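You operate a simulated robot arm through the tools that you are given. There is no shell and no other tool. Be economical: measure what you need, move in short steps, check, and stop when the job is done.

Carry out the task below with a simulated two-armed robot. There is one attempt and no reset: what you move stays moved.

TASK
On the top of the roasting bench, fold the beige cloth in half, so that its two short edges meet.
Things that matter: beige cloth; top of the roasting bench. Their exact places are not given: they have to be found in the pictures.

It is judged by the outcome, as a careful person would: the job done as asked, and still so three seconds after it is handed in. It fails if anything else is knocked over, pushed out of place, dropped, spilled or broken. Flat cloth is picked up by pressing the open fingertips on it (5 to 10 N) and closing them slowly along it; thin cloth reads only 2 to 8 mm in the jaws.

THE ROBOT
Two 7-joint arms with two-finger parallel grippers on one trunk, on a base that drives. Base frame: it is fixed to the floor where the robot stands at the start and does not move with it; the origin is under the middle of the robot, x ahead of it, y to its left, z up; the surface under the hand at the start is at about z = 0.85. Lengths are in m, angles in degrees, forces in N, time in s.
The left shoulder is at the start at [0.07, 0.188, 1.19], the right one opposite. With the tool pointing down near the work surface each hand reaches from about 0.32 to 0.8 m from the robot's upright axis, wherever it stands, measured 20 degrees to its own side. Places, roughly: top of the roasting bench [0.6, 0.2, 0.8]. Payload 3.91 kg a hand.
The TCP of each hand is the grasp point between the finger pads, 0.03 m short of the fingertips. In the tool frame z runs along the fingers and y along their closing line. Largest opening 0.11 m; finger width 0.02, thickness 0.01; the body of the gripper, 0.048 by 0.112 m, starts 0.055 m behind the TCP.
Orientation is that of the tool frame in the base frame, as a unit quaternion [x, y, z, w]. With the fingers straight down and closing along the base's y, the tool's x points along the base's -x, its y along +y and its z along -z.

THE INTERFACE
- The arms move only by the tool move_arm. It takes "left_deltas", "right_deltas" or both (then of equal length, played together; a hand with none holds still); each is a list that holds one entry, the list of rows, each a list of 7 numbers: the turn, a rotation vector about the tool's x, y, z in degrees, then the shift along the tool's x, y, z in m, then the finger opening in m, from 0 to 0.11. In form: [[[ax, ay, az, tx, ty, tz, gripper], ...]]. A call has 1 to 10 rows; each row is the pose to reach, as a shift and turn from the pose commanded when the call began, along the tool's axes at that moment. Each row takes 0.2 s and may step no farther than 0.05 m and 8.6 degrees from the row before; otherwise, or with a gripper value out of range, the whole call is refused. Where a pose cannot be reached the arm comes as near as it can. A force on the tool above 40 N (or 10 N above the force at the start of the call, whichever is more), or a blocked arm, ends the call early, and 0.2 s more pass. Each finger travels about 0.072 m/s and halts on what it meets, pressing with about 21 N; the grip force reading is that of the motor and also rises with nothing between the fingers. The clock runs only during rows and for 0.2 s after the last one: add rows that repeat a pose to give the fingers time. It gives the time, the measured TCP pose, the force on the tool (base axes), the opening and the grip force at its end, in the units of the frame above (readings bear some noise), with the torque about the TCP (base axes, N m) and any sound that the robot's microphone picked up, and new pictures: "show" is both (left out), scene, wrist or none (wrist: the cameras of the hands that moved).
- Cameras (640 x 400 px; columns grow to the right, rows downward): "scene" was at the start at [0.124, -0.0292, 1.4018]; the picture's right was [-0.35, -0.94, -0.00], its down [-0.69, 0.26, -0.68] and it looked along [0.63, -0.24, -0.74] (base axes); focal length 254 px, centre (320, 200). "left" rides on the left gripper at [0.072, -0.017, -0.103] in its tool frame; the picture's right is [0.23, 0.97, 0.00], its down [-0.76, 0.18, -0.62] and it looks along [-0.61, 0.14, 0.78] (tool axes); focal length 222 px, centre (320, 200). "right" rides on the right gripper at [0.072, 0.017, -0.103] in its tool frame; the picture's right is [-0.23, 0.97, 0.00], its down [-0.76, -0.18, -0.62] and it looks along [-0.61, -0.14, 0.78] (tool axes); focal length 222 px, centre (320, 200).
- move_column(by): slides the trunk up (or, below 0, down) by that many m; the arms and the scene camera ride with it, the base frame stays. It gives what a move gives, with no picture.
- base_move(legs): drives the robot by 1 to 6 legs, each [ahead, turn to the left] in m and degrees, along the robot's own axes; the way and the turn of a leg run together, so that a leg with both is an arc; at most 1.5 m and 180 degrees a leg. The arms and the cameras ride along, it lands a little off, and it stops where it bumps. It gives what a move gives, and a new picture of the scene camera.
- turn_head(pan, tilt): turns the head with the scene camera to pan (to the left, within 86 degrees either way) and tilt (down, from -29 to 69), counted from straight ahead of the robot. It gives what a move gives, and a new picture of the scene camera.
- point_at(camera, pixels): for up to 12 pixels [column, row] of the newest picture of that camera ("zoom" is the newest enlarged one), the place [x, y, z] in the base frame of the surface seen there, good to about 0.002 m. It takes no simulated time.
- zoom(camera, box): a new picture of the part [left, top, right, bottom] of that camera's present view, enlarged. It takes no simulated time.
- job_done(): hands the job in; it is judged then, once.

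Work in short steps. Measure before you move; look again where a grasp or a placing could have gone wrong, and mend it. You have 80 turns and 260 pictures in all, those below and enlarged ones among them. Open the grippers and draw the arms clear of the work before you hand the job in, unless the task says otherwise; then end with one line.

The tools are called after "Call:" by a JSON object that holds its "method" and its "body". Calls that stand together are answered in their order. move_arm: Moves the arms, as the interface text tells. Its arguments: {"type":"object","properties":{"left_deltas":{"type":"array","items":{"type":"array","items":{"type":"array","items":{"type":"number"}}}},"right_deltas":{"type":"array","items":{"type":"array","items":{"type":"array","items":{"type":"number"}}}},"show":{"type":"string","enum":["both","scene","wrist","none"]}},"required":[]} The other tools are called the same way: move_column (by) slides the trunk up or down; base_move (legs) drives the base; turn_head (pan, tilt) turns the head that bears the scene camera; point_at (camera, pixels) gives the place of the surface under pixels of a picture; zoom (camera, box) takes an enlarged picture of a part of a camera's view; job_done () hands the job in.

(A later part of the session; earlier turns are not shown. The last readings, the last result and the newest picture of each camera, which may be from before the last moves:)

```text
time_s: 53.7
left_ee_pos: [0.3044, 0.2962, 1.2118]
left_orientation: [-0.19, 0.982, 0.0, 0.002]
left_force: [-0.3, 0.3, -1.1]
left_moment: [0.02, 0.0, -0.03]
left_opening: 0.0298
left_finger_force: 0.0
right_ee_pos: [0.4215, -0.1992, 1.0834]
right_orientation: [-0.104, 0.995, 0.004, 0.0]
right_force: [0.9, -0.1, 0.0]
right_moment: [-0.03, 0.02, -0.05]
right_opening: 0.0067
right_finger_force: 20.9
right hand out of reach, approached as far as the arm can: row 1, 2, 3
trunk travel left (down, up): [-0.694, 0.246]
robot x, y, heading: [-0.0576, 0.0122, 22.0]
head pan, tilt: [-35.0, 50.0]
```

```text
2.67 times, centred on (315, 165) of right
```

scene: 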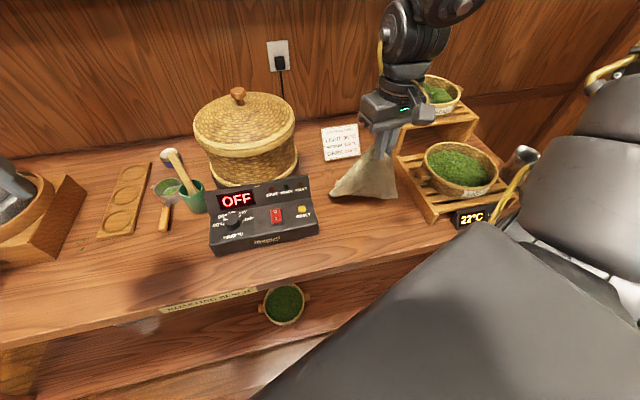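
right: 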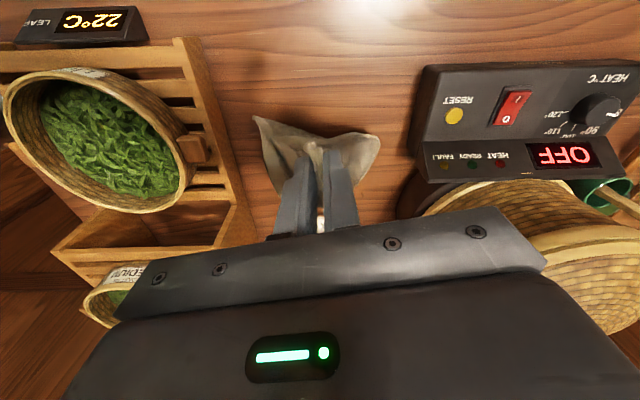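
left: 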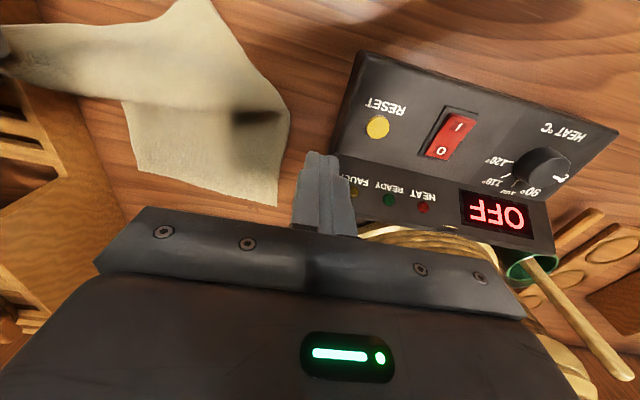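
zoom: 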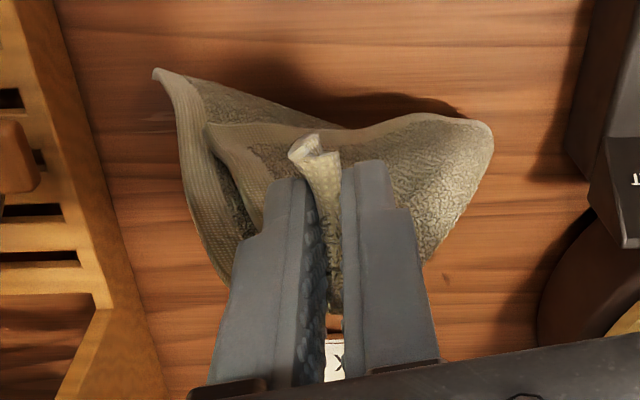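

The near-left corner now hangs free on the robot's side (zoom 470,215), on top rather than tucked under. I carry the held near-right corner forward to about (0.56,−0.275), so the near-left corner stays exposed in front.

Call:
{"method": "move_arm", "body": {"right_deltas": [[[0, 0, 0, -0.013, -0.012, 0, 0], [0, 0, 0, -0.027, -0.024, 0, 0], [0, 0, 0, -0.042, -0.037, 0, 0], [0, 0, 0, -0.057, -0.05, 0, 0], [0, 0, 0, -0.072, -0.063, 0.01, 0], [0, 0, 0, -0.087, -0.076, 0.03, 0], [0, 0, 0, -0.102, -0.089, 0.05, 0], [0, 0, 0, -0.117, -0.1, 0.075, 0], [0, 0, 0, -0.12, -0.103, 0.1, 0], [0, 0, 0, -0.12, -0.103, 0.11, 0]]]}}

Call:
{"method": "zoom", "body": {"camera": "scene", "box": [310, 110, 430, 220]}}

```text
time_s: 55.9
left_ee_pos: [0.3045, 0.2963, 1.2118]
left_orientation: [-0.19, 0.982, 0.001, 0.001]
left_force: [0.6, 0.3, -0.1]
left_moment: [0.02, 0.03, 0.0]
left_opening: 0.0297
left_finger_force: 0.1
right_ee_pos: [0.5604, -0.2769, 0.9719]
right_orientation: [-0.105, 0.994, 0.004, 0.002]
right_force: [-0.4, -0.6, 0.3]
right_moment: [0.02, -0.03, -0.02]
right_opening: 0.0067
right_finger_force: 21.3
trunk travel left (down, up): [-0.694, 0.246]
robot x, y, heading: [-0.0619, 0.0089, 21.8]
head pan, tilt: [-35.0, 50.0]
```

scene: 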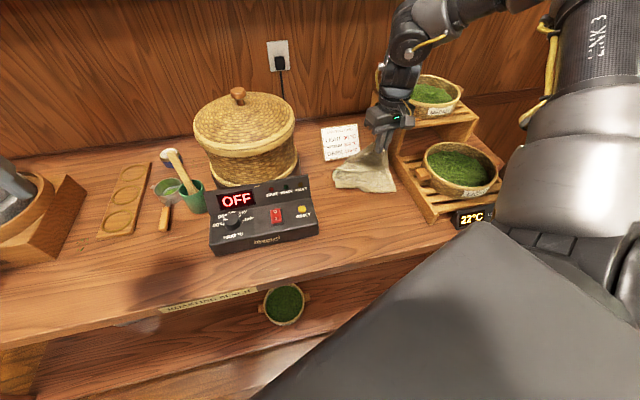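
right: 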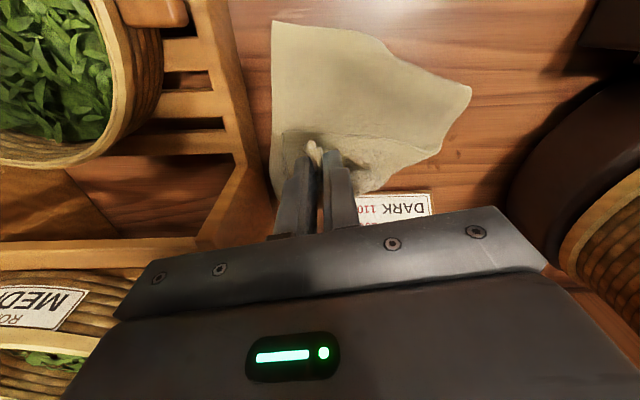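

```text
3.64 times, centred on (370, 165) of scene
```

zoom: 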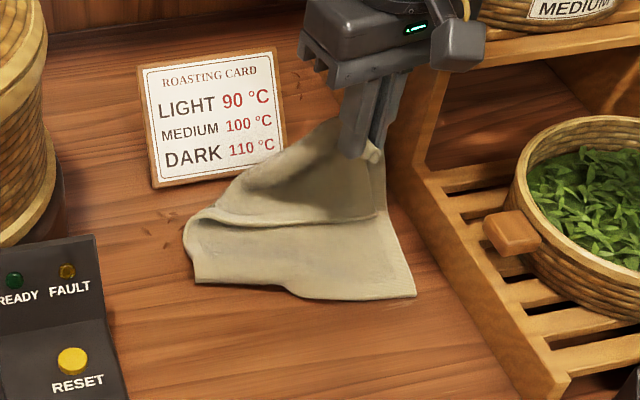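

The far short edge now lies in front (zoom (195,283) to (415,297)), with the held edge behind and above — the fold can be made by bringing the held edge back toward the robot. I measure the corners.

Call:
{"method": "point_at", "body": {"camera": "zoom", "pixels": [[197, 282], [413, 295], [378, 213], [187, 228], [290, 290], [300, 255], [395, 210], [230, 195]]}}

Call:
{"method": "zoom", "body": {"camera": "right", "box": [240, 10, 490, 210]}}

Call:
{"method": "zoom", "body": {"camera": "scene", "box": [325, 135, 400, 200]}}

```text
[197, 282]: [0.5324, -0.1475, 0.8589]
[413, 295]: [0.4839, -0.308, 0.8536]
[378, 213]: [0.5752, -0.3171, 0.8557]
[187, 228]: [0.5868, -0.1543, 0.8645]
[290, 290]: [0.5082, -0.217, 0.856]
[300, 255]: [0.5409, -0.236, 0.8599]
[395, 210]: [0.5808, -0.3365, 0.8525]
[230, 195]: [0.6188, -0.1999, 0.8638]
```

```text
2.00 times, centred on (365, 110) of right
```

zoom: 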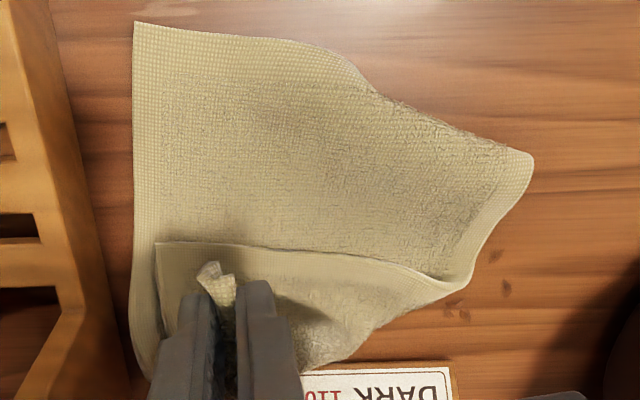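

```text
6.15 times, centred on (362, 168) of scene
```

zoom: 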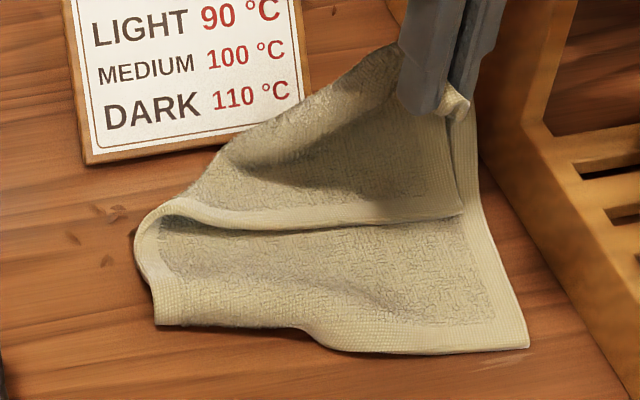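

The near-left corner lies on top at about (0.545,−0.285), in front of the jaws. Bringing the held corner back now would tuck it between the layers, so I set the held corner down slightly behind (x≈0.59), release, and then pick the near-left corner first.

Call:
{"method": "move_arm", "body": {"right_deltas": [[[0, 0, 0, -0.01, 0, 0.02, 0], [0, 0, 0, -0.022, 0, 0.045, 0], [0, 0, 0, -0.03, 0, 0.065, 0], [0, 0, 0, -0.03, 0, 0.074, 0.005], [0, 0, 0, -0.03, 0, 0.074, 0.02], [0, 0, 0, -0.03, 0, 0.074, 0.03], [0, 0, 0, -0.03, 0, 0.04, 0.03], [0, 0, 0, -0.03, 0, 0.0, 0.03], [0, 0, 0, -0.03, 0, -0.04, 0.03], [0, 0, 0, -0.03, 0, -0.07, 0.03]]]}}

Call:
{"method": "zoom", "body": {"camera": "right", "box": [240, 10, 490, 210]}}

Call:
{"method": "zoom", "body": {"camera": "scene", "box": [325, 135, 400, 200]}}

```text
time_s: 58.1
left_ee_pos: [0.3017, 0.2974, 1.2123]
left_orientation: [-0.19, 0.982, 0.0, 0.001]
left_force: [0.4, 0.1, 0.7]
left_moment: [-0.01, 0.02, 0.03]
left_opening: 0.0301
left_finger_force: 0.1
right_ee_pos: [0.5885, -0.2704, 1.0448]
right_orientation: [-0.104, 0.995, 0.005, 0.001]
right_force: [0.0, 0.5, 0.4]
right_moment: [0.0, 0.01, 0.03]
right_opening: 0.0298
right_finger_force: 0.2
trunk travel left (down, up): [-0.694, 0.246]
robot x, y, heading: [-0.0586, 0.0095, 21.5]
head pan, tilt: [-35.0, 50.0]
```

scene: 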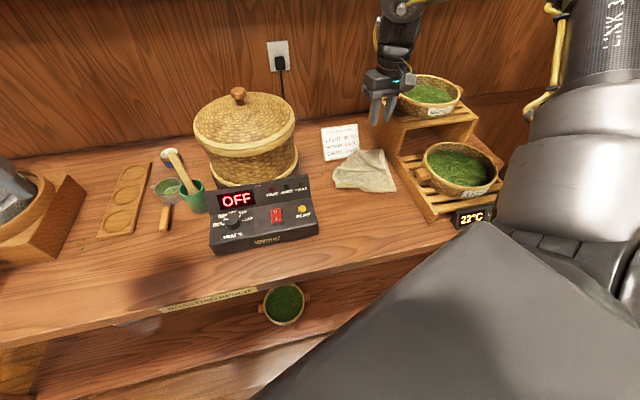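
right: 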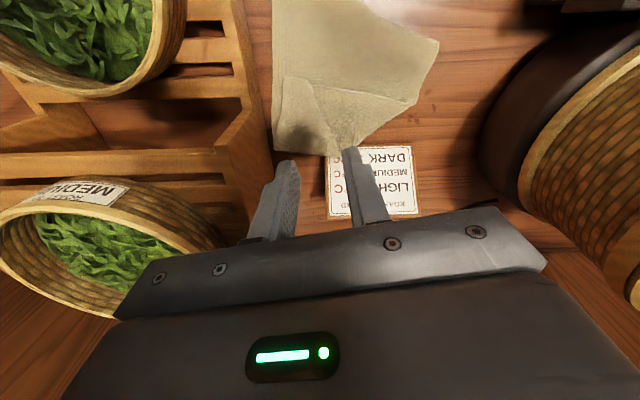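

```text
2.00 times, centred on (365, 110) of right
```

zoom: 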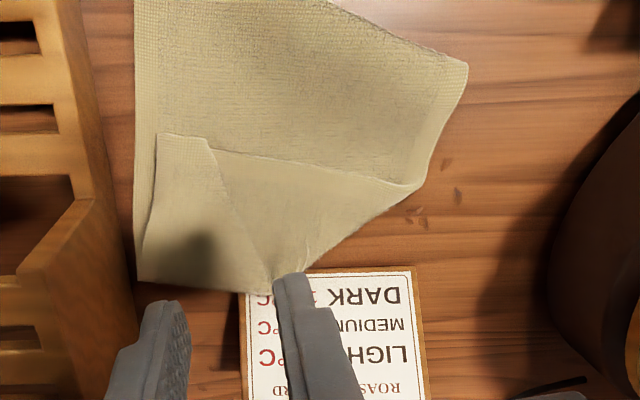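

```text
6.15 times, centred on (362, 168) of scene
```

zoom: 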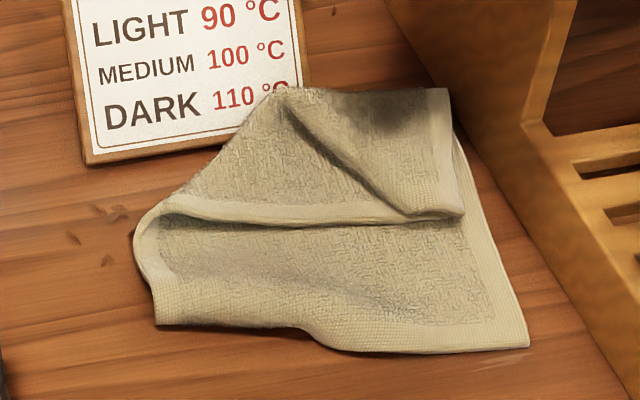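

Call:
{"method": "point_at", "body": {"camera": "zoom", "pixels": [[460, 210], [447, 95], [440, 195], [410, 190], [420, 215], [160, 318], [525, 343], [375, 212], [280, 95], [140, 240], [430, 150]]}}

```text
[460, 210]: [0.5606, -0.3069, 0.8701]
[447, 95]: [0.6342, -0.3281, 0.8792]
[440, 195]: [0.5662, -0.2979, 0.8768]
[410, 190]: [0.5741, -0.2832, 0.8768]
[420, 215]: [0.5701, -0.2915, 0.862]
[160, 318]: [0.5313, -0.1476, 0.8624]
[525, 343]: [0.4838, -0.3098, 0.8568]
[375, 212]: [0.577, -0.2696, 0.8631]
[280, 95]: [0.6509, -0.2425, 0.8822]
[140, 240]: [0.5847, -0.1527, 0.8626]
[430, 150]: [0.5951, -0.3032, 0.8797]
```

Near-left corner is at (0.560,−0.307,0.870), resting ~1 cm up. I turn the right hand 32° (to keep its body off the crate) and go down over (0.572,−0.287), stopping just above.

Call:
{"method": "move_arm", "body": {"right_deltas": [[[0, 0, 8, 0.008, -0.005, 0.0, 0.035], [0, 0, 16, 0.014, -0.009, 0.0, 0.035], [0, 0, 24, 0.0196, -0.0128, 0.02, 0.035], [0, 0, 32, 0.0196, -0.0128, 0.05, 0.035], [0, 0, 32, 0.0196, -0.0128, 0.09, 0.035], [0, 0, 32, 0.0196, -0.0128, 0.12, 0.035], [0, 0, 32, 0.0196, -0.0128, 0.138, 0.035], [0, 0, 32, 0.0196, -0.0128, 0.142, 0.035]]]}}

Call:
{"method": "zoom", "body": {"camera": "right", "box": [220, 40, 470, 240]}}

```text
time_s: 59.9
left_ee_pos: [0.3029, 0.2954, 1.2112]
left_orientation: [-0.189, 0.982, 0.0, 0.002]
left_force: [-0.1, 0.8, -0.3]
left_moment: [0.0, 0.03, 0.02]
left_opening: 0.0298
left_finger_force: 0.0
right_ee_pos: [0.571, -0.2863, 0.8998]
right_orientation: [0.174, 0.985, 0.005, 0.0]
right_force: [0.7, 0.0, -0.4]
right_moment: [-0.05, 0.03, -0.02]
right_opening: 0.035
right_finger_force: 0.0
trunk travel left (down, up): [-0.694, 0.246]
robot x, y, heading: [-0.0576, 0.0073, 21.9]
head pan, tilt: [-35.0, 50.0]
```

scene: 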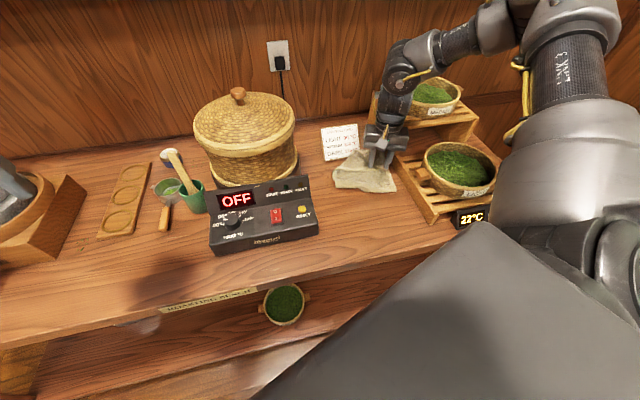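
right: 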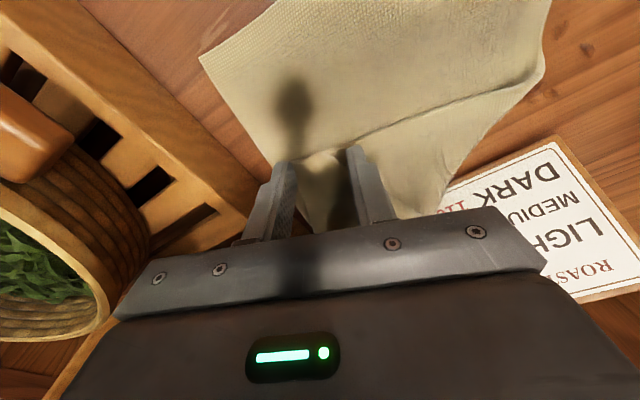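

```text
2.00 times, centred on (345, 140) of right
```

zoom: 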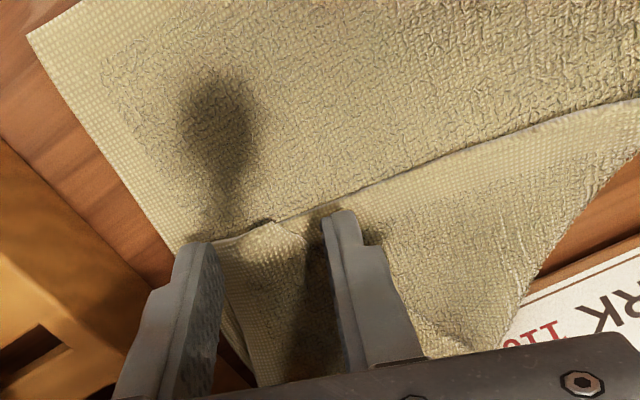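

The corner sits between the fingertips. I lower 7 mm for light contact and close slowly.

Call:
{"method": "move_arm", "body": {"right_deltas": [[[0, 0, 0, -0.003, 0, 0.004, 0.035], [0, 0, 0, -0.003, 0, 0.008, 0.035], [0, 0, 0, -0.003, 0, 0.008, 0.03], [0, 0, 0, -0.003, 0, 0.008, 0.025], [0, 0, 0, -0.003, 0, 0.008, 0.02], [0, 0, 0, -0.003, 0, 0.008, 0.015], [0, 0, 0, -0.003, 0, 0.008, 0.01], [0, 0, 0, -0.003, 0, 0.008, 0.005], [0, 0, 0, -0.003, 0, 0.008, 0], [0, 0, 0, -0.003, 0, 0.008, 0]]], "show": "none"}}

Call:
{"method": "zoom", "body": {"camera": "right", "box": [220, 40, 470, 240]}}

```text
time_s: 62.1
left_ee_pos: [0.3032, 0.2968, 1.2125]
left_orientation: [-0.19, 0.982, 0.001, 0.001]
left_force: [-0.2, -0.4, 0.2]
left_moment: [0.04, -0.01, 0.0]
left_opening: 0.0302
left_finger_force: 0.0
right_ee_pos: [0.5751, -0.2875, 0.8924]
right_orientation: [0.173, 0.985, 0.005, 0.0]
right_force: [-0.9, 0.0, 1.4]
right_moment: [-0.03, -0.02, 0.02]
right_opening: 0.007
right_finger_force: 21.5
trunk travel left (down, up): [-0.694, 0.246]
robot x, y, heading: [-0.062, 0.0097, 21.9]
head pan, tilt: [-35.0, 50.0]
```

```text
2.00 times, centred on (345, 140) of right
```

zoom: 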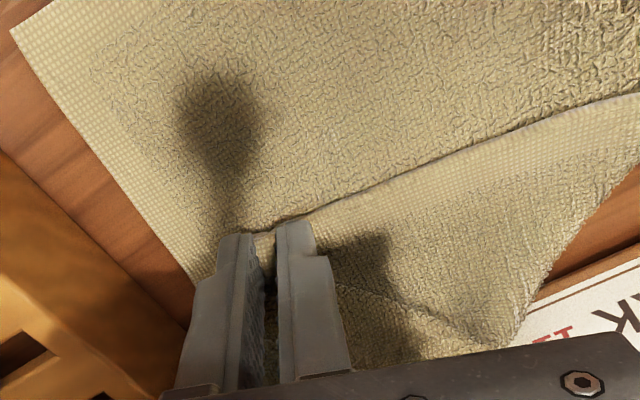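

Held at 7 mm. I lift and carry the near-left corner over the far-left corner (0.531,−0.148).

Call:
{"method": "move_arm", "body": {"right_deltas": [[[0, 0, 0, 0, 0, -0.02, 0], [0, 0, 0, 0.004, 0.008, -0.045, 0], [0, 0, 0, 0.014, 0.022, -0.065, 0], [0, 0, 0, 0.025, 0.038, -0.075, 0], [0, 0, 0, 0.037, 0.056, -0.075, 0], [0, 0, 0, 0.049, 0.074, -0.07, 0], [0, 0, 0, 0.061, 0.092, -0.06, 0], [0, 0, 0, 0.072, 0.11, -0.045, 0], [0, 0, 0, 0.072, 0.11, -0.035, 0], [0, 0, 0, 0.072, 0.11, -0.035, 0]]]}}

Call:
{"method": "zoom", "body": {"camera": "scene", "box": [315, 120, 415, 210]}}

Call:
{"method": "zoom", "body": {"camera": "right", "box": [150, 0, 450, 240]}}

```text
time_s: 64.3
left_ee_pos: [0.3035, 0.2971, 1.2122]
left_orientation: [-0.19, 0.982, 0.001, 0.002]
left_force: [0.2, 0.3, -0.2]
left_moment: [-0.02, -0.02, -0.02]
left_opening: 0.0301
left_finger_force: 0.0
right_ee_pos: [0.591, -0.2008, 0.9515]
right_orientation: [0.173, 0.985, 0.004, -0.001]
right_force: [0.3, 0.7, 0.4]
right_moment: [-0.03, -0.01, 0.05]
right_opening: 0.0071
right_finger_force: 20.8
right hand out of reach, approached as far as the arm can: row 5, 6, 7, 8, 9, 10
trunk travel left (down, up): [-0.694, 0.246]
robot x, y, heading: [-0.0576, 0.0105, 21.5]
head pan, tilt: [-35.0, 50.0]
```

scene: 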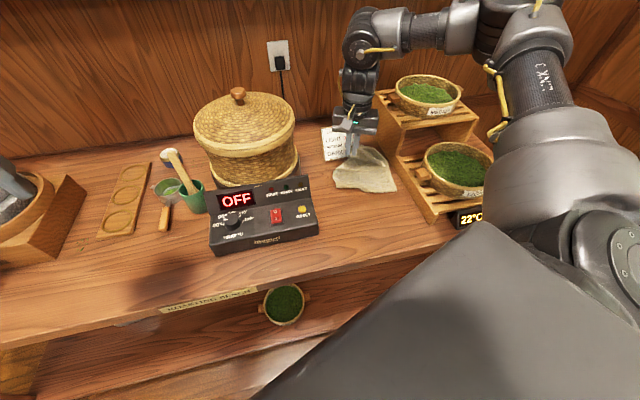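
right: 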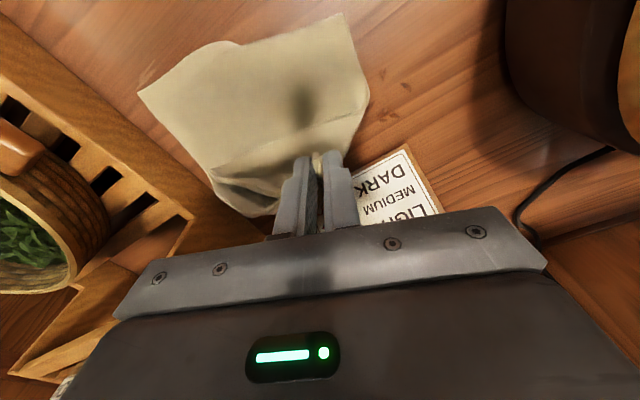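

```text
4.44 times, centred on (365, 165) of scene
```

zoom: 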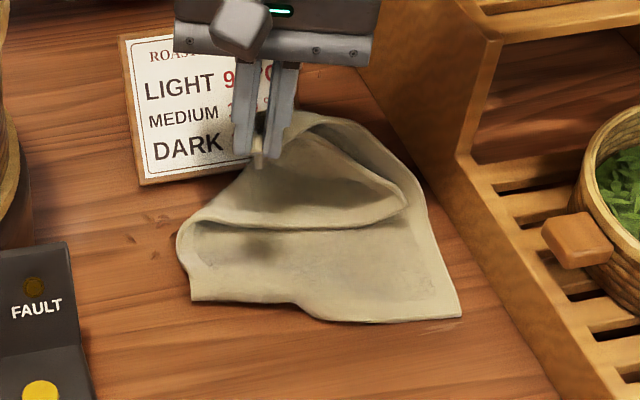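

```text
1.67 times, centred on (300, 120) of right
```

zoom: 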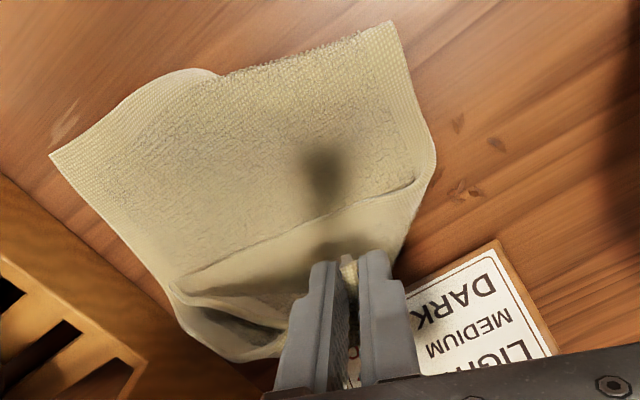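

Reach is limited at this yaw. I turn the hand back 32° while moving it away from the card toward the far-left corner.

Call:
{"method": "move_arm", "body": {"right_deltas": [[[0, 0, -8, 0.01, 0, 0, 0], [0, 0, -16, 0.02, 0.004, 0, 0], [0, 0, -24, 0.03, 0.008, 0, 0], [0, 0, -32, 0.04, 0.012, 0, 0], [0, 0, -38, 0.05, 0.018, 0, 0], [0, 0, -42, 0.057, 0.022, 0, 0], [0, 0, -42, 0.057, 0.022, 0, 0]]]}}

Call:
{"method": "zoom", "body": {"camera": "scene", "box": [315, 120, 415, 210]}}

```text
time_s: 65.9
left_ee_pos: [0.3035, 0.2969, 1.211]
left_orientation: [-0.19, 0.982, -0.001, 0.002]
left_force: [0.6, -1.2, -0.3]
left_moment: [0.03, 0.01, -0.01]
left_opening: 0.0301
left_finger_force: 0.1
right_ee_pos: [0.5433, -0.1627, 0.9502]
right_orientation: [-0.192, 0.981, 0.005, 0.001]
right_force: [0.3, -0.8, 0.2]
right_moment: [-0.03, -0.02, -0.04]
right_opening: 0.0064
right_finger_force: 21.0
trunk travel left (down, up): [-0.694, 0.246]
robot x, y, heading: [-0.0577, 0.0075, 22.0]
head pan, tilt: [-35.0, 50.0]
```

scene: 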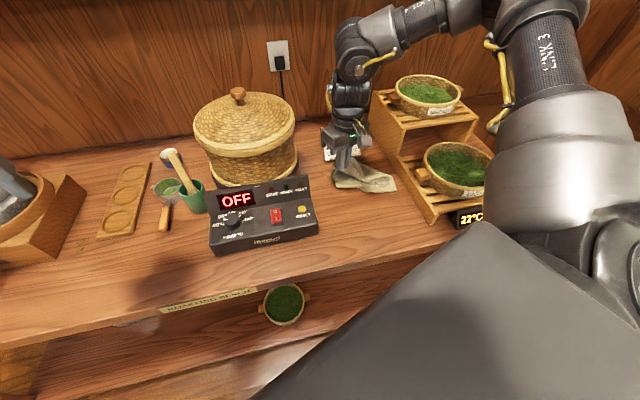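
right: 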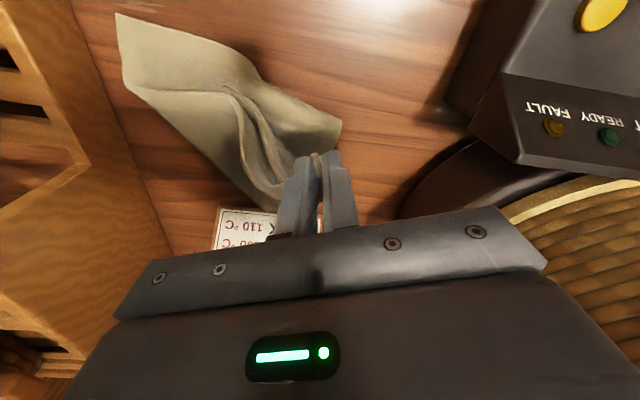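

```text
4.44 times, centred on (365, 165) of scene
```

zoom: 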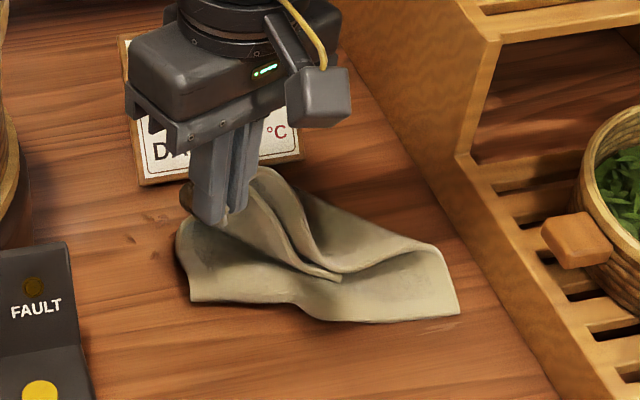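

Works with yaw near the robot's heading. The near-left corner is over the far-left one; I lower, release, and rise to look.

Call:
{"method": "move_arm", "body": {"right_deltas": [[[0, 0, 0, 0, 0, 0.025, 0], [0, 0, 0, 0, 0, 0.048, 0], [0, 0, 0, 0, 0, 0.058, 0.005], [0, 0, 0, 0, 0, 0.058, 0.02], [0, 0, 0, 0, 0, 0.055, 0.035], [0, 0, 0, 0, 0, 0.02, 0.035], [0, 0, 0, 0, 0, -0.02, 0.035], [0, 0, 0, -0.005, 0, -0.06, 0.035], [0, 0, 0, -0.01, 0.0, -0.1, 0.035], [0, 0, 0, -0.01, 0.0, -0.12, 0.035]]]}}

Call:
{"method": "zoom", "body": {"camera": "scene", "box": [320, 130, 410, 210]}}

Call:
{"method": "zoom", "body": {"camera": "right", "box": [100, 0, 400, 240]}}

```text
time_s: 68.1
left_ee_pos: [0.3026, 0.2973, 1.2126]
left_orientation: [-0.19, 0.982, 0.001, 0.002]
left_force: [0.0, 0.1, 0.5]
left_moment: [0.02, 0.0, 0.0]
left_opening: 0.0299
left_finger_force: 0.1
right_ee_pos: [0.5518, -0.1603, 1.0682]
right_orientation: [-0.191, 0.982, 0.004, 0.001]
right_force: [-0.3, -0.1, -0.7]
right_moment: [-0.01, -0.01, 0.02]
right_opening: 0.035
right_finger_force: 0.1
trunk travel left (down, up): [-0.694, 0.246]
robot x, y, heading: [-0.0551, 0.009, 21.9]
head pan, tilt: [-35.0, 50.0]
```

scene: 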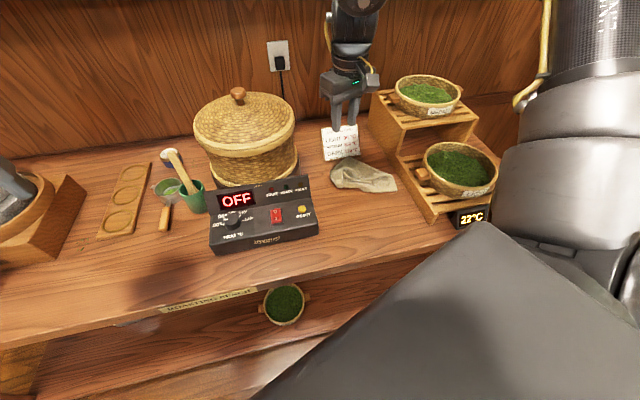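
right: 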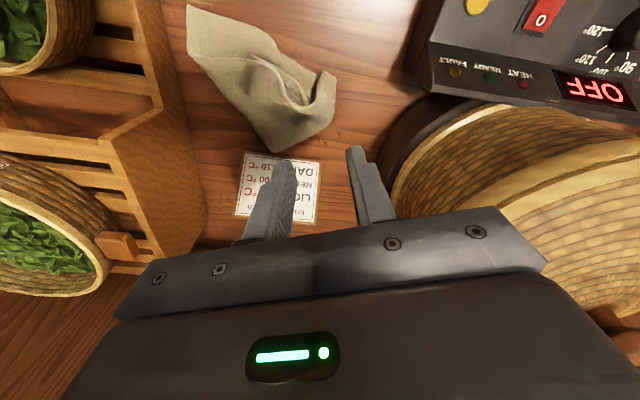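

```text
5.00 times, centred on (365, 170) of scene
```

zoom: 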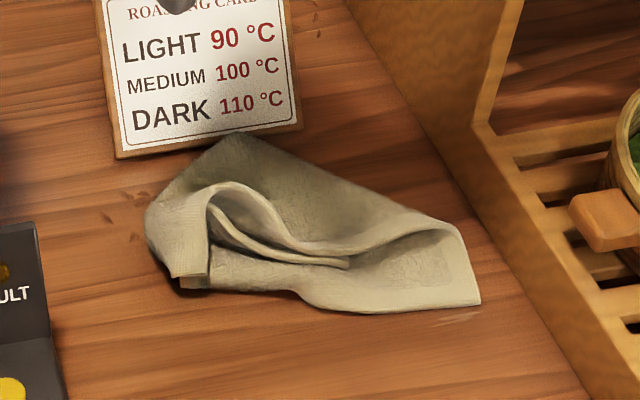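

```text
1.67 times, centred on (250, 120) of right
```

zoom: 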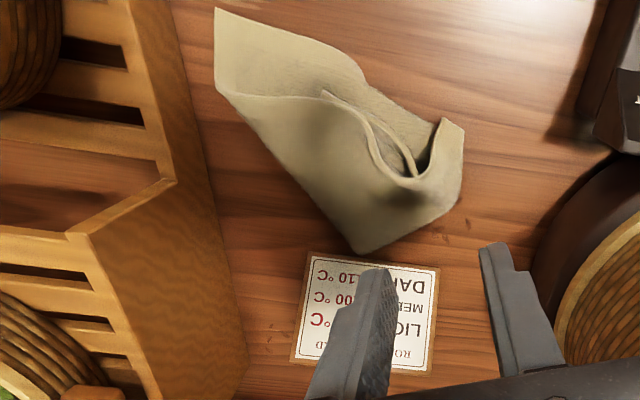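

Call:
{"method": "zoom", "body": {"camera": "scene", "box": [336, 152, 400, 200]}}

Call:
{"method": "point_at", "body": {"camera": "zoom", "pixels": [[340, 278], [60, 310], [595, 345], [90, 110], [330, 255], [230, 225], [560, 205], [160, 20], [300, 262], [120, 180]]}}

Call:
{"method": "zoom", "body": {"camera": "right", "box": [190, 0, 350, 130]}}

```text
8.33 times, centred on (368, 176) of scene
```

zoom: 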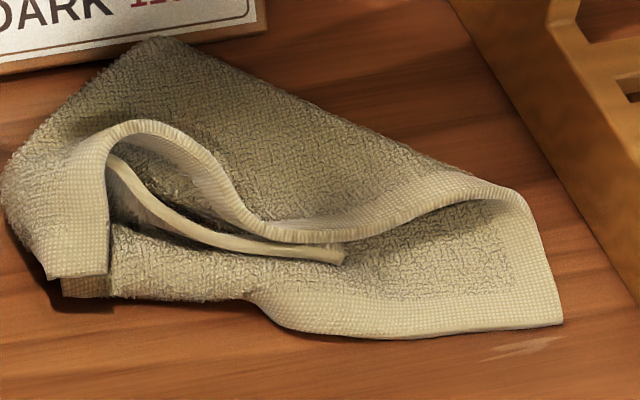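

```text
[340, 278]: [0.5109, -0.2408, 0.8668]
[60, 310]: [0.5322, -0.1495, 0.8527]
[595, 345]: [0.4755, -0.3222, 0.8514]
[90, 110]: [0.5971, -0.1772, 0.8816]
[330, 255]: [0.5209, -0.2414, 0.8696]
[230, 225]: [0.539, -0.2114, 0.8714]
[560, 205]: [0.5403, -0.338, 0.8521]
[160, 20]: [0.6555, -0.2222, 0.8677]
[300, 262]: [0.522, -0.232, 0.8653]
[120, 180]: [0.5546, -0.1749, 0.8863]
```

```text
3.08 times, centred on (270, 65) of right
```

zoom: 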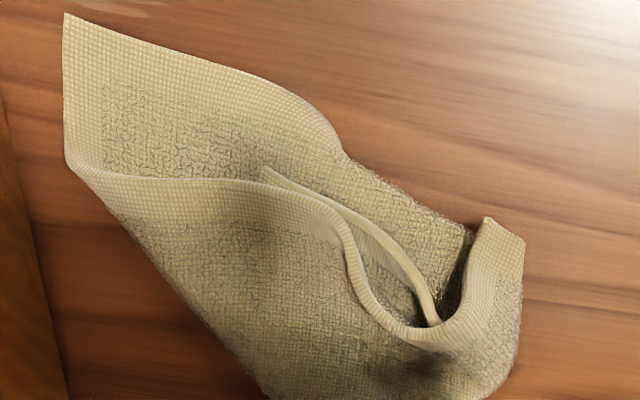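

The near-left corner now sits on the far-left one. The near-right corner is the strip tip at about (0.521,−0.241,0.868). I position the right hand over it, turned ~30° so the fingers straddle the strip.

Call:
{"method": "move_arm", "body": {"right_deltas": [[[0, 0, -7, 0.014, -0.015, 0, 0.03], [0, 0, -14, 0.028, -0.03, 0, 0.03], [0, 0, -21, 0.042, -0.045, 0.01, 0.03], [0, 0, -28, 0.054, -0.06, 0.04, 0.03], [0, 0, -30, 0.0545, -0.0605, 0.08, 0.03], [0, 0, -30, 0.0545, -0.0605, 0.12, 0.03], [0, 0, -30, 0.0545, -0.0605, 0.15, 0.03], [0, 0, -30, 0.0545, -0.0605, 0.162, 0.03], [0, 0, -30, 0.0545, -0.0605, 0.162, 0.03]]]}}

Call:
{"method": "zoom", "body": {"camera": "right", "box": [220, 60, 420, 220]}}

Call:
{"method": "zoom", "body": {"camera": "scene", "box": [336, 140, 400, 200]}}

```text
time_s: 70.1
left_ee_pos: [0.3031, 0.2964, 1.2109]
left_orientation: [-0.19, 0.982, 0.0, 0.002]
left_force: [-1.4, 0.1, -1.1]
left_moment: [0.06, -0.01, 0.0]
left_opening: 0.0301
left_finger_force: 0.1
right_ee_pos: [0.525, -0.2354, 0.9071]
right_orientation: [-0.439, 0.898, 0.004, 0.004]
right_force: [0.1, 0.1, 0.0]
right_moment: [-0.02, -0.01, -0.01]
right_opening: 0.0299
right_finger_force: 0.0
trunk travel left (down, up): [-0.694, 0.246]
robot x, y, heading: [-0.0582, 0.0092, 21.7]
head pan, tilt: [-35.0, 50.0]
```

scene: 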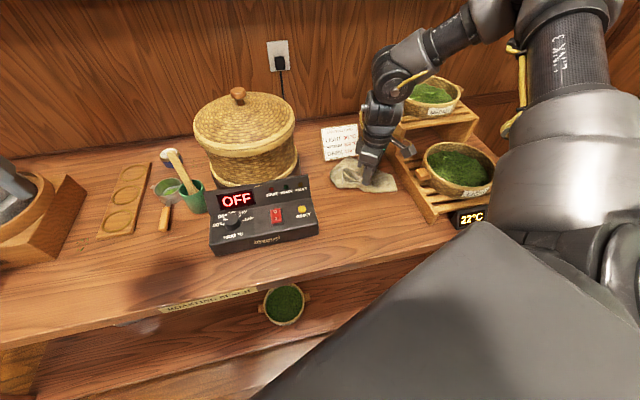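
right: 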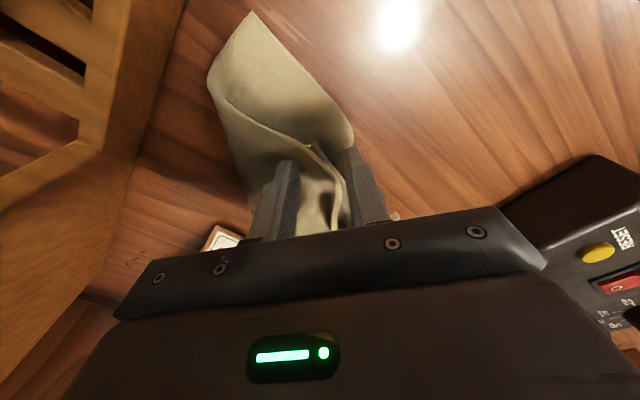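

```text
2.50 times, centred on (320, 140) of right
```

zoom: 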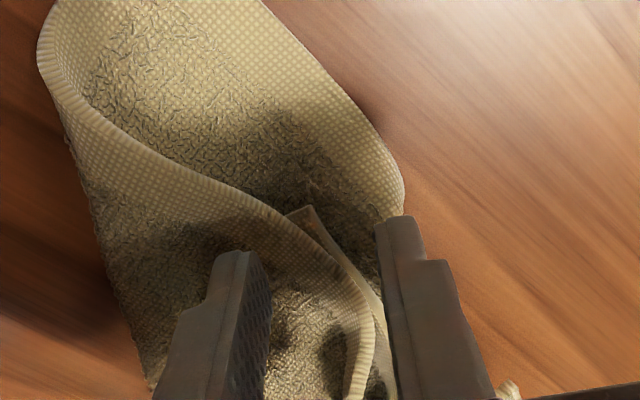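

```text
6.67 times, centred on (368, 170) of scene
```

zoom: 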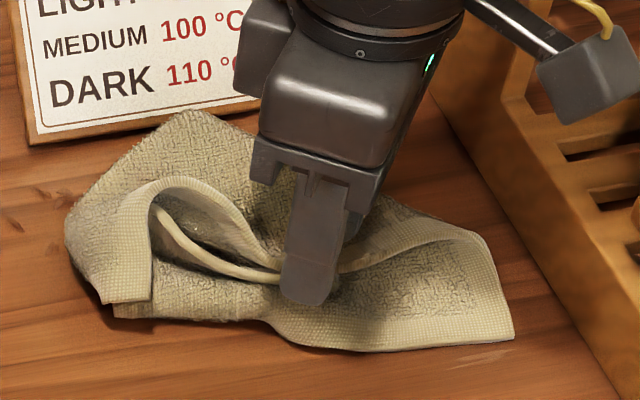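

The strip tip lies between the fingers. I shift 5 mm to the front, narrow the opening, lower 14 mm and close slowly on the strip.

Call:
{"method": "move_arm", "body": {"right_deltas": [[[0, 0, 0, 0.003, 0.005, 0.0, 0.024], [0, 0, 0, 0.003, 0.005, 0.006, 0.022], [0, 0, 0, 0.003, 0.005, 0.012, 0.022], [0, 0, 0, 0.003, 0.005, 0.017, 0.022], [0, 0, 0, 0.003, 0.005, 0.017, 0.018], [0, 0, 0, 0.003, 0.005, 0.017, 0.014], [0, 0, 0, 0.003, 0.005, 0.017, 0.01], [0, 0, 0, 0.003, 0.005, 0.017, 0.006], [0, 0, 0, 0.003, 0.005, 0.017, 0.0], [0, 0, 0, 0.003, 0.005, 0.017, 0.0]]], "show": "none"}}

Call:
{"method": "zoom", "body": {"camera": "right", "box": [220, 60, 420, 220]}}

```text
time_s: 72.3
left_ee_pos: [0.3026, 0.2968, 1.2124]
left_orientation: [-0.19, 0.982, 0.0, 0.002]
left_force: [0.6, -0.3, -0.1]
left_moment: [-0.02, 0.0, 0.02]
left_opening: 0.0303
left_finger_force: 0.0
right_ee_pos: [0.5184, -0.2345, 0.8902]
right_orientation: [-0.439, 0.898, 0.004, 0.002]
right_force: [0.5, 0.4, 1.4]
right_moment: [-0.03, 0.0, 0.0]
right_opening: 0.0018
right_finger_force: 21.4
trunk travel left (down, up): [-0.694, 0.246]
robot x, y, heading: [-0.0624, 0.011, 21.7]
head pan, tilt: [-35.0, 50.0]
```

```text
2.50 times, centred on (320, 140) of right
```

zoom: 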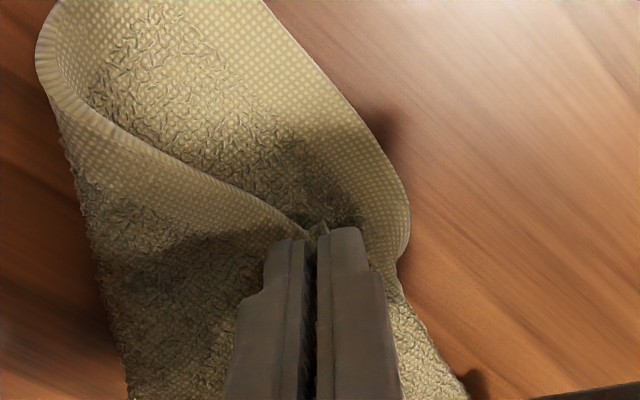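

Jaws read 1.8 mm with the strip's tip showing between them. I lift a little and move toward the front-right corner to see whether it follows.

Call:
{"method": "move_arm", "body": {"right_deltas": [[[0, 0, 0, 0, 0, -0.015, 0], [0, 0, 0, 0, -0.002, -0.03, 0], [0, 0, 0, 0.006, -0.008, -0.045, 0], [0, 0, 0, 0.016, -0.014, -0.05, 0], [0, 0, 0, 0.026, -0.02, -0.05, 0], [0, 0, 0, 0.026, -0.02, -0.05, 0]]]}}

Call:
{"method": "zoom", "body": {"camera": "scene", "box": [330, 130, 410, 200]}}

Call:
{"method": "zoom", "body": {"camera": "right", "box": [170, 20, 420, 220]}}

```text
time_s: 73.7
left_ee_pos: [0.3044, 0.2972, 1.2137]
left_orientation: [-0.19, 0.982, 0.001, 0.002]
left_force: [-0.2, -0.4, -0.5]
left_moment: [0.01, 0.01, -0.02]
left_opening: 0.0298
left_finger_force: 0.0
right_ee_pos: [0.5184, -0.2674, 0.941]
right_orientation: [-0.438, 0.899, 0.004, 0.002]
right_force: [1.0, 0.7, -0.3]
right_moment: [-0.01, 0.0, 0.0]
right_opening: 0.0018
right_finger_force: 20.9
trunk travel left (down, up): [-0.694, 0.246]
robot x, y, heading: [-0.0581, 0.009, 21.9]
head pan, tilt: [-35.0, 50.0]
```

scene: 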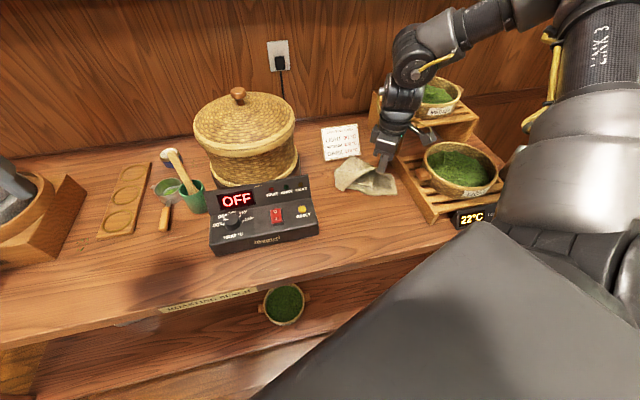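
right: 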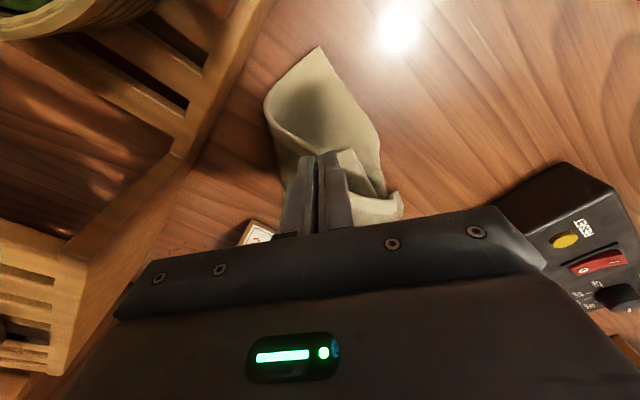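

```text
5.71 times, centred on (370, 165) of scene
```

zoom: 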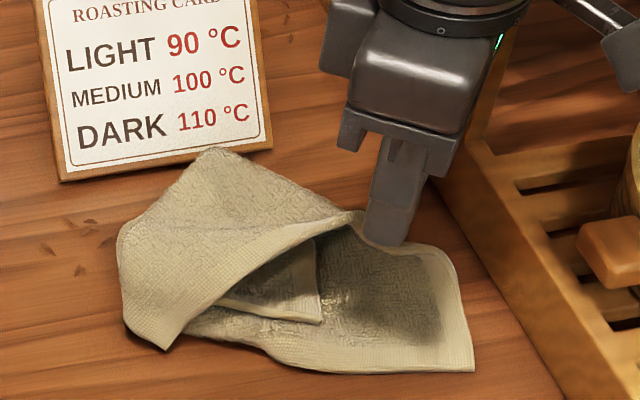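

```text
2.00 times, centred on (295, 120) of right
```

zoom: 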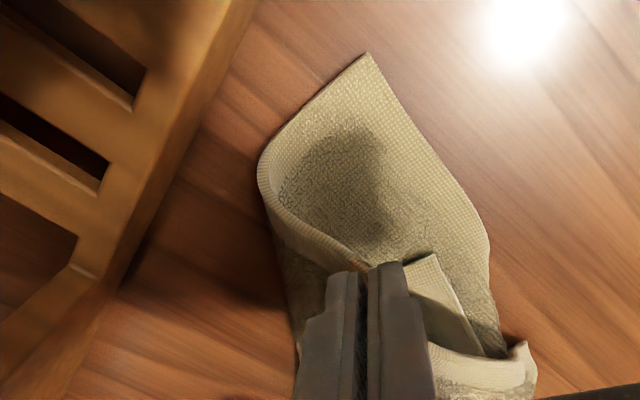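

I caught the outer hem instead, but lifting it exposes the near-right corner (zoom (320,320)). I lay the held hem back toward (0.59,−0.265), release, and rise, so the corner lies free.

Call:
{"method": "move_arm", "body": {"right_deltas": [[[0, 0, 0, -0.012, -0.015, -0.01, 0], [0, 0, 0, -0.024, -0.03, -0.01, 0], [0, 0, 0, -0.036, -0.045, 0.0, 0], [0, 0, 0, -0.048, -0.058, 0.015, 0], [0, 0, 0, -0.048, -0.058, 0.03, 0.0], [0, 0, 0, -0.048, -0.058, 0.035, 0.01], [0, 0, 0, -0.048, -0.058, 0.035, 0.03], [0, 0, 0, -0.048, -0.058, 0.0, 0.03], [0, 0, 0, -0.048, -0.058, -0.04, 0.03], [0, 0, 0, -0.048, -0.058, -0.08, 0.03]]]}}

Call:
{"method": "zoom", "body": {"camera": "scene", "box": [330, 140, 400, 200]}}

Call:
{"method": "point_at", "body": {"camera": "zoom", "pixels": [[300, 260], [320, 290], [560, 360], [140, 310], [250, 250], [350, 200], [100, 200], [200, 50]]}}

```text
time_s: 75.9
left_ee_pos: [0.3028, 0.2963, 1.2117]
left_orientation: [-0.191, 0.982, 0.001, 0.002]
left_force: [-0.8, -0.9, -1.0]
left_moment: [0.02, 0.01, -0.01]
left_opening: 0.0298
left_finger_force: 0.1
right_ee_pos: [0.5921, -0.2668, 1.0215]
right_orientation: [-0.438, 0.899, 0.003, 0.002]
right_force: [-0.1, -0.3, 0.8]
right_moment: [0.02, -0.07, -0.01]
right_opening: 0.0301
right_finger_force: 0.0
trunk travel left (down, up): [-0.694, 0.246]
robot x, y, heading: [-0.0604, 0.0104, 21.9]
head pan, tilt: [-35.0, 50.0]
```

scene: 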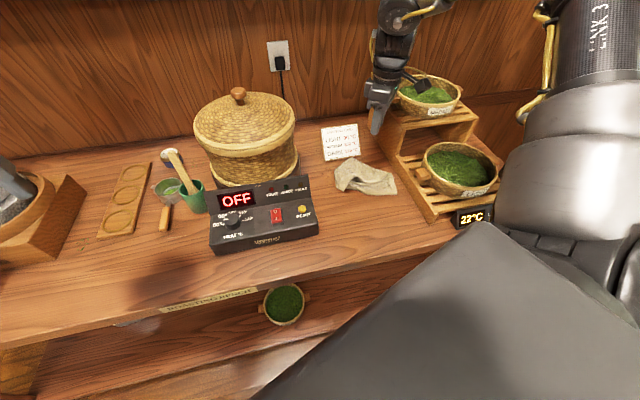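
right: 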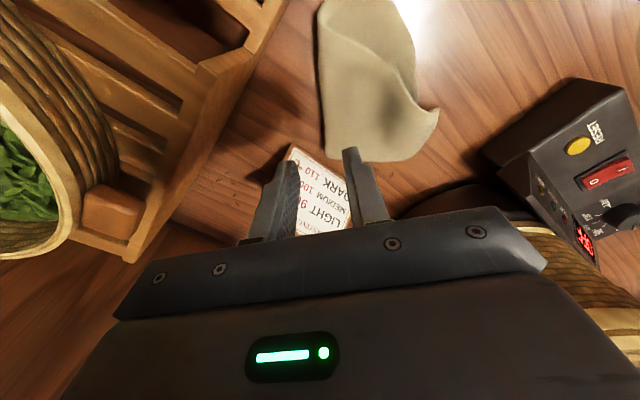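

```text
6.67 times, centred on (365, 170) of scene
```

zoom: 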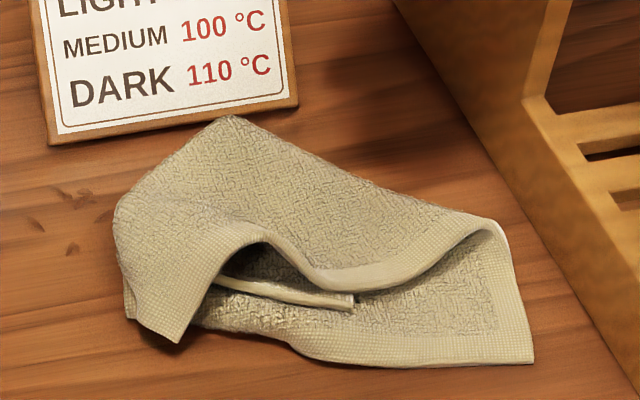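

```text
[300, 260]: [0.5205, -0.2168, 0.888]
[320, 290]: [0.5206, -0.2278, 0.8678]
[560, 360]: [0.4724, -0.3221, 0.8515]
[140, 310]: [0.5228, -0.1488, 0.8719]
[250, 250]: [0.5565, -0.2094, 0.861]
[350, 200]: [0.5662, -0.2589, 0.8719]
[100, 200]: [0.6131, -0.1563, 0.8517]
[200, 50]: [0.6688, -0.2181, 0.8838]
```

The hem fell back. New idea: grip the hem again, lift it high so the near-right corner hangs below it, then lay that corner on the front-right corner and pay the hem out rearwards. I regrip at the pose that worked.

Call:
{"method": "move_arm", "body": {"right_deltas": [[[0, 0, 0, 0.006, 0.03, 0, 0.03], [0, 0, 0, 0.012, 0.055, 0.03, 0.03], [0, 0, 0, 0.018, 0.0725, 0.07, 0.028], [0, 0, 0, 0.018, 0.0725, 0.11, 0.026], [0, 0, 0, 0.018, 0.0725, 0.131, 0.026], [0, 0, 0, 0.018, 0.0725, 0.131, 0.019], [0, 0, 0, 0.018, 0.0725, 0.131, 0.013], [0, 0, 0, 0.018, 0.0725, 0.131, 0.007], [0, 0, 0, 0.018, 0.0725, 0.131, 0.0], [0, 0, 0, 0.018, 0.0725, 0.131, 0.0]]], "show": "none"}}

Call:
{"method": "move_arm", "body": {"right_deltas": [[[0, 0, 0, 0, 0, -0.02, 0], [0, 0, 0, 0, -0.002, -0.045, 0], [0, 0, 0, 0.004, -0.006, -0.07, 0], [0, 0, 0, 0.01, -0.012, -0.095, 0], [0, 0, 0, 0.016, -0.018, -0.115, 0], [0, 0, 0, 0.016, -0.018, -0.12, 0]]]}}

Call:
{"method": "zoom", "body": {"camera": "scene", "box": [320, 110, 410, 200]}}

```text
time_s: 78.1
left_ee_pos: [0.3041, 0.2971, 1.2118]
left_orientation: [-0.19, 0.982, 0.0, 0.002]
left_force: [-0.4, -0.4, -0.4]
left_moment: [-0.04, 0.0, 0.0]
left_opening: 0.0301
left_finger_force: 0.1
right_ee_pos: [0.5248, -0.2334, 0.8892]
right_orientation: [-0.439, 0.898, 0.005, 0.003]
right_force: [1.1, 0.1, 4.3]
right_moment: [0.01, -0.02, -0.02]
right_opening: 0.0043
right_finger_force: 20.8
trunk travel left (down, up): [-0.694, 0.246]
robot x, y, heading: [-0.0613, 0.0125, 22.0]
head pan, tilt: [-35.0, 50.0]
```

```text
time_s: 79.5
left_ee_pos: [0.3033, 0.2973, 1.2119]
left_orientation: [-0.19, 0.982, 0.001, 0.002]
left_force: [0.5, 0.6, 0.2]
left_moment: [-0.02, 0.03, 0.03]
left_opening: 0.0299
left_finger_force: 0.0
right_ee_pos: [0.5293, -0.2607, 1.008]
right_orientation: [-0.438, 0.899, 0.005, 0.003]
right_force: [-0.1, -0.1, -0.3]
right_moment: [0.0, 0.03, -0.02]
right_opening: 0.0042
right_finger_force: 20.6
trunk travel left (down, up): [-0.694, 0.246]
robot x, y, heading: [-0.0607, 0.011, 21.8]
head pan, tilt: [-35.0, 50.0]
```

scene: 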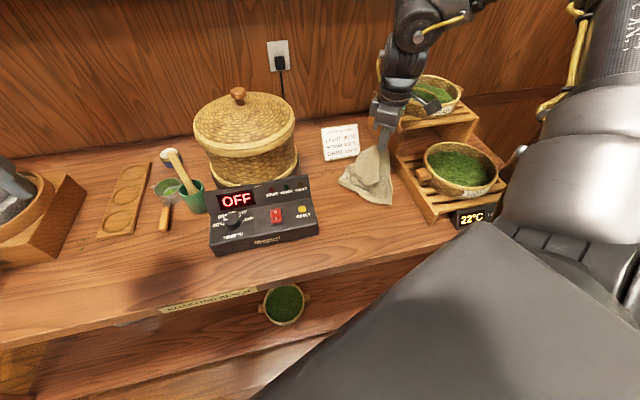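
right: 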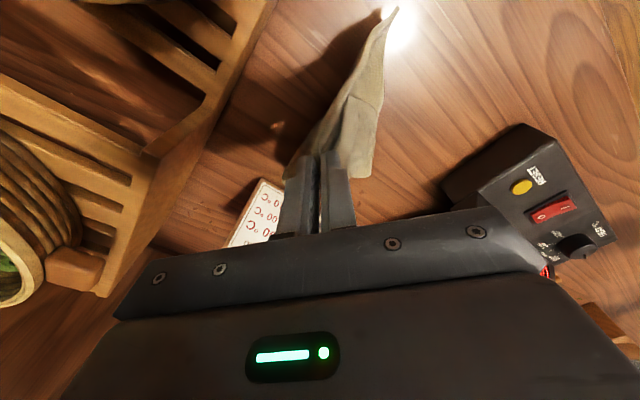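

```text
4.44 times, centred on (365, 155) of scene
```

zoom: 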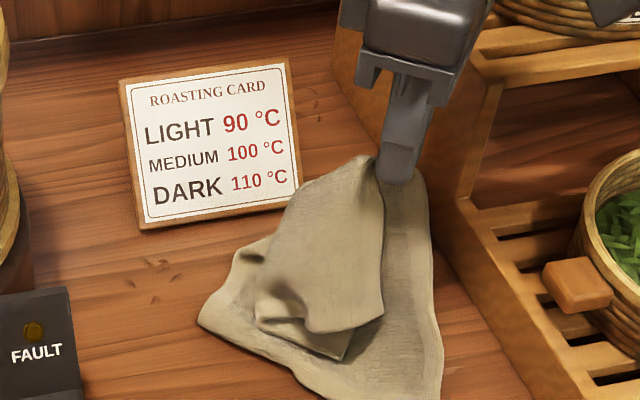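

Call:
{"method": "zoom", "body": {"camera": "scene", "box": [335, 135, 399, 207]}}

Call:
{"method": "point_at", "body": {"camera": "zoom", "pixels": [[345, 282], [310, 330], [150, 290], [70, 280], [385, 375], [385, 180], [200, 210], [300, 80], [130, 195], [330, 120]]}}

```text
5.56 times, centred on (367, 171) of scene
```

zoom: 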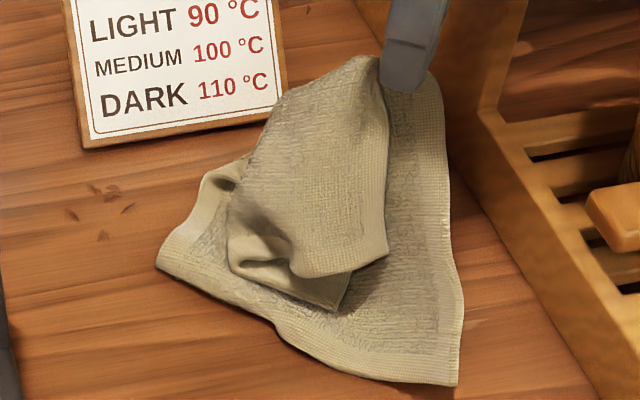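

```text
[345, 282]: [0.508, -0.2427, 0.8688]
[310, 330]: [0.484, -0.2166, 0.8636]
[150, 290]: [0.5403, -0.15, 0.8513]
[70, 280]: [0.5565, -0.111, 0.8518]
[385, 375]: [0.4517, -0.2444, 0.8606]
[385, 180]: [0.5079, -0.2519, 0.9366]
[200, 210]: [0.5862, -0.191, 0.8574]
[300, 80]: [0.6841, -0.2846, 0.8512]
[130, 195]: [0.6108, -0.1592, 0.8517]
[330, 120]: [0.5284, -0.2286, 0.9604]
```

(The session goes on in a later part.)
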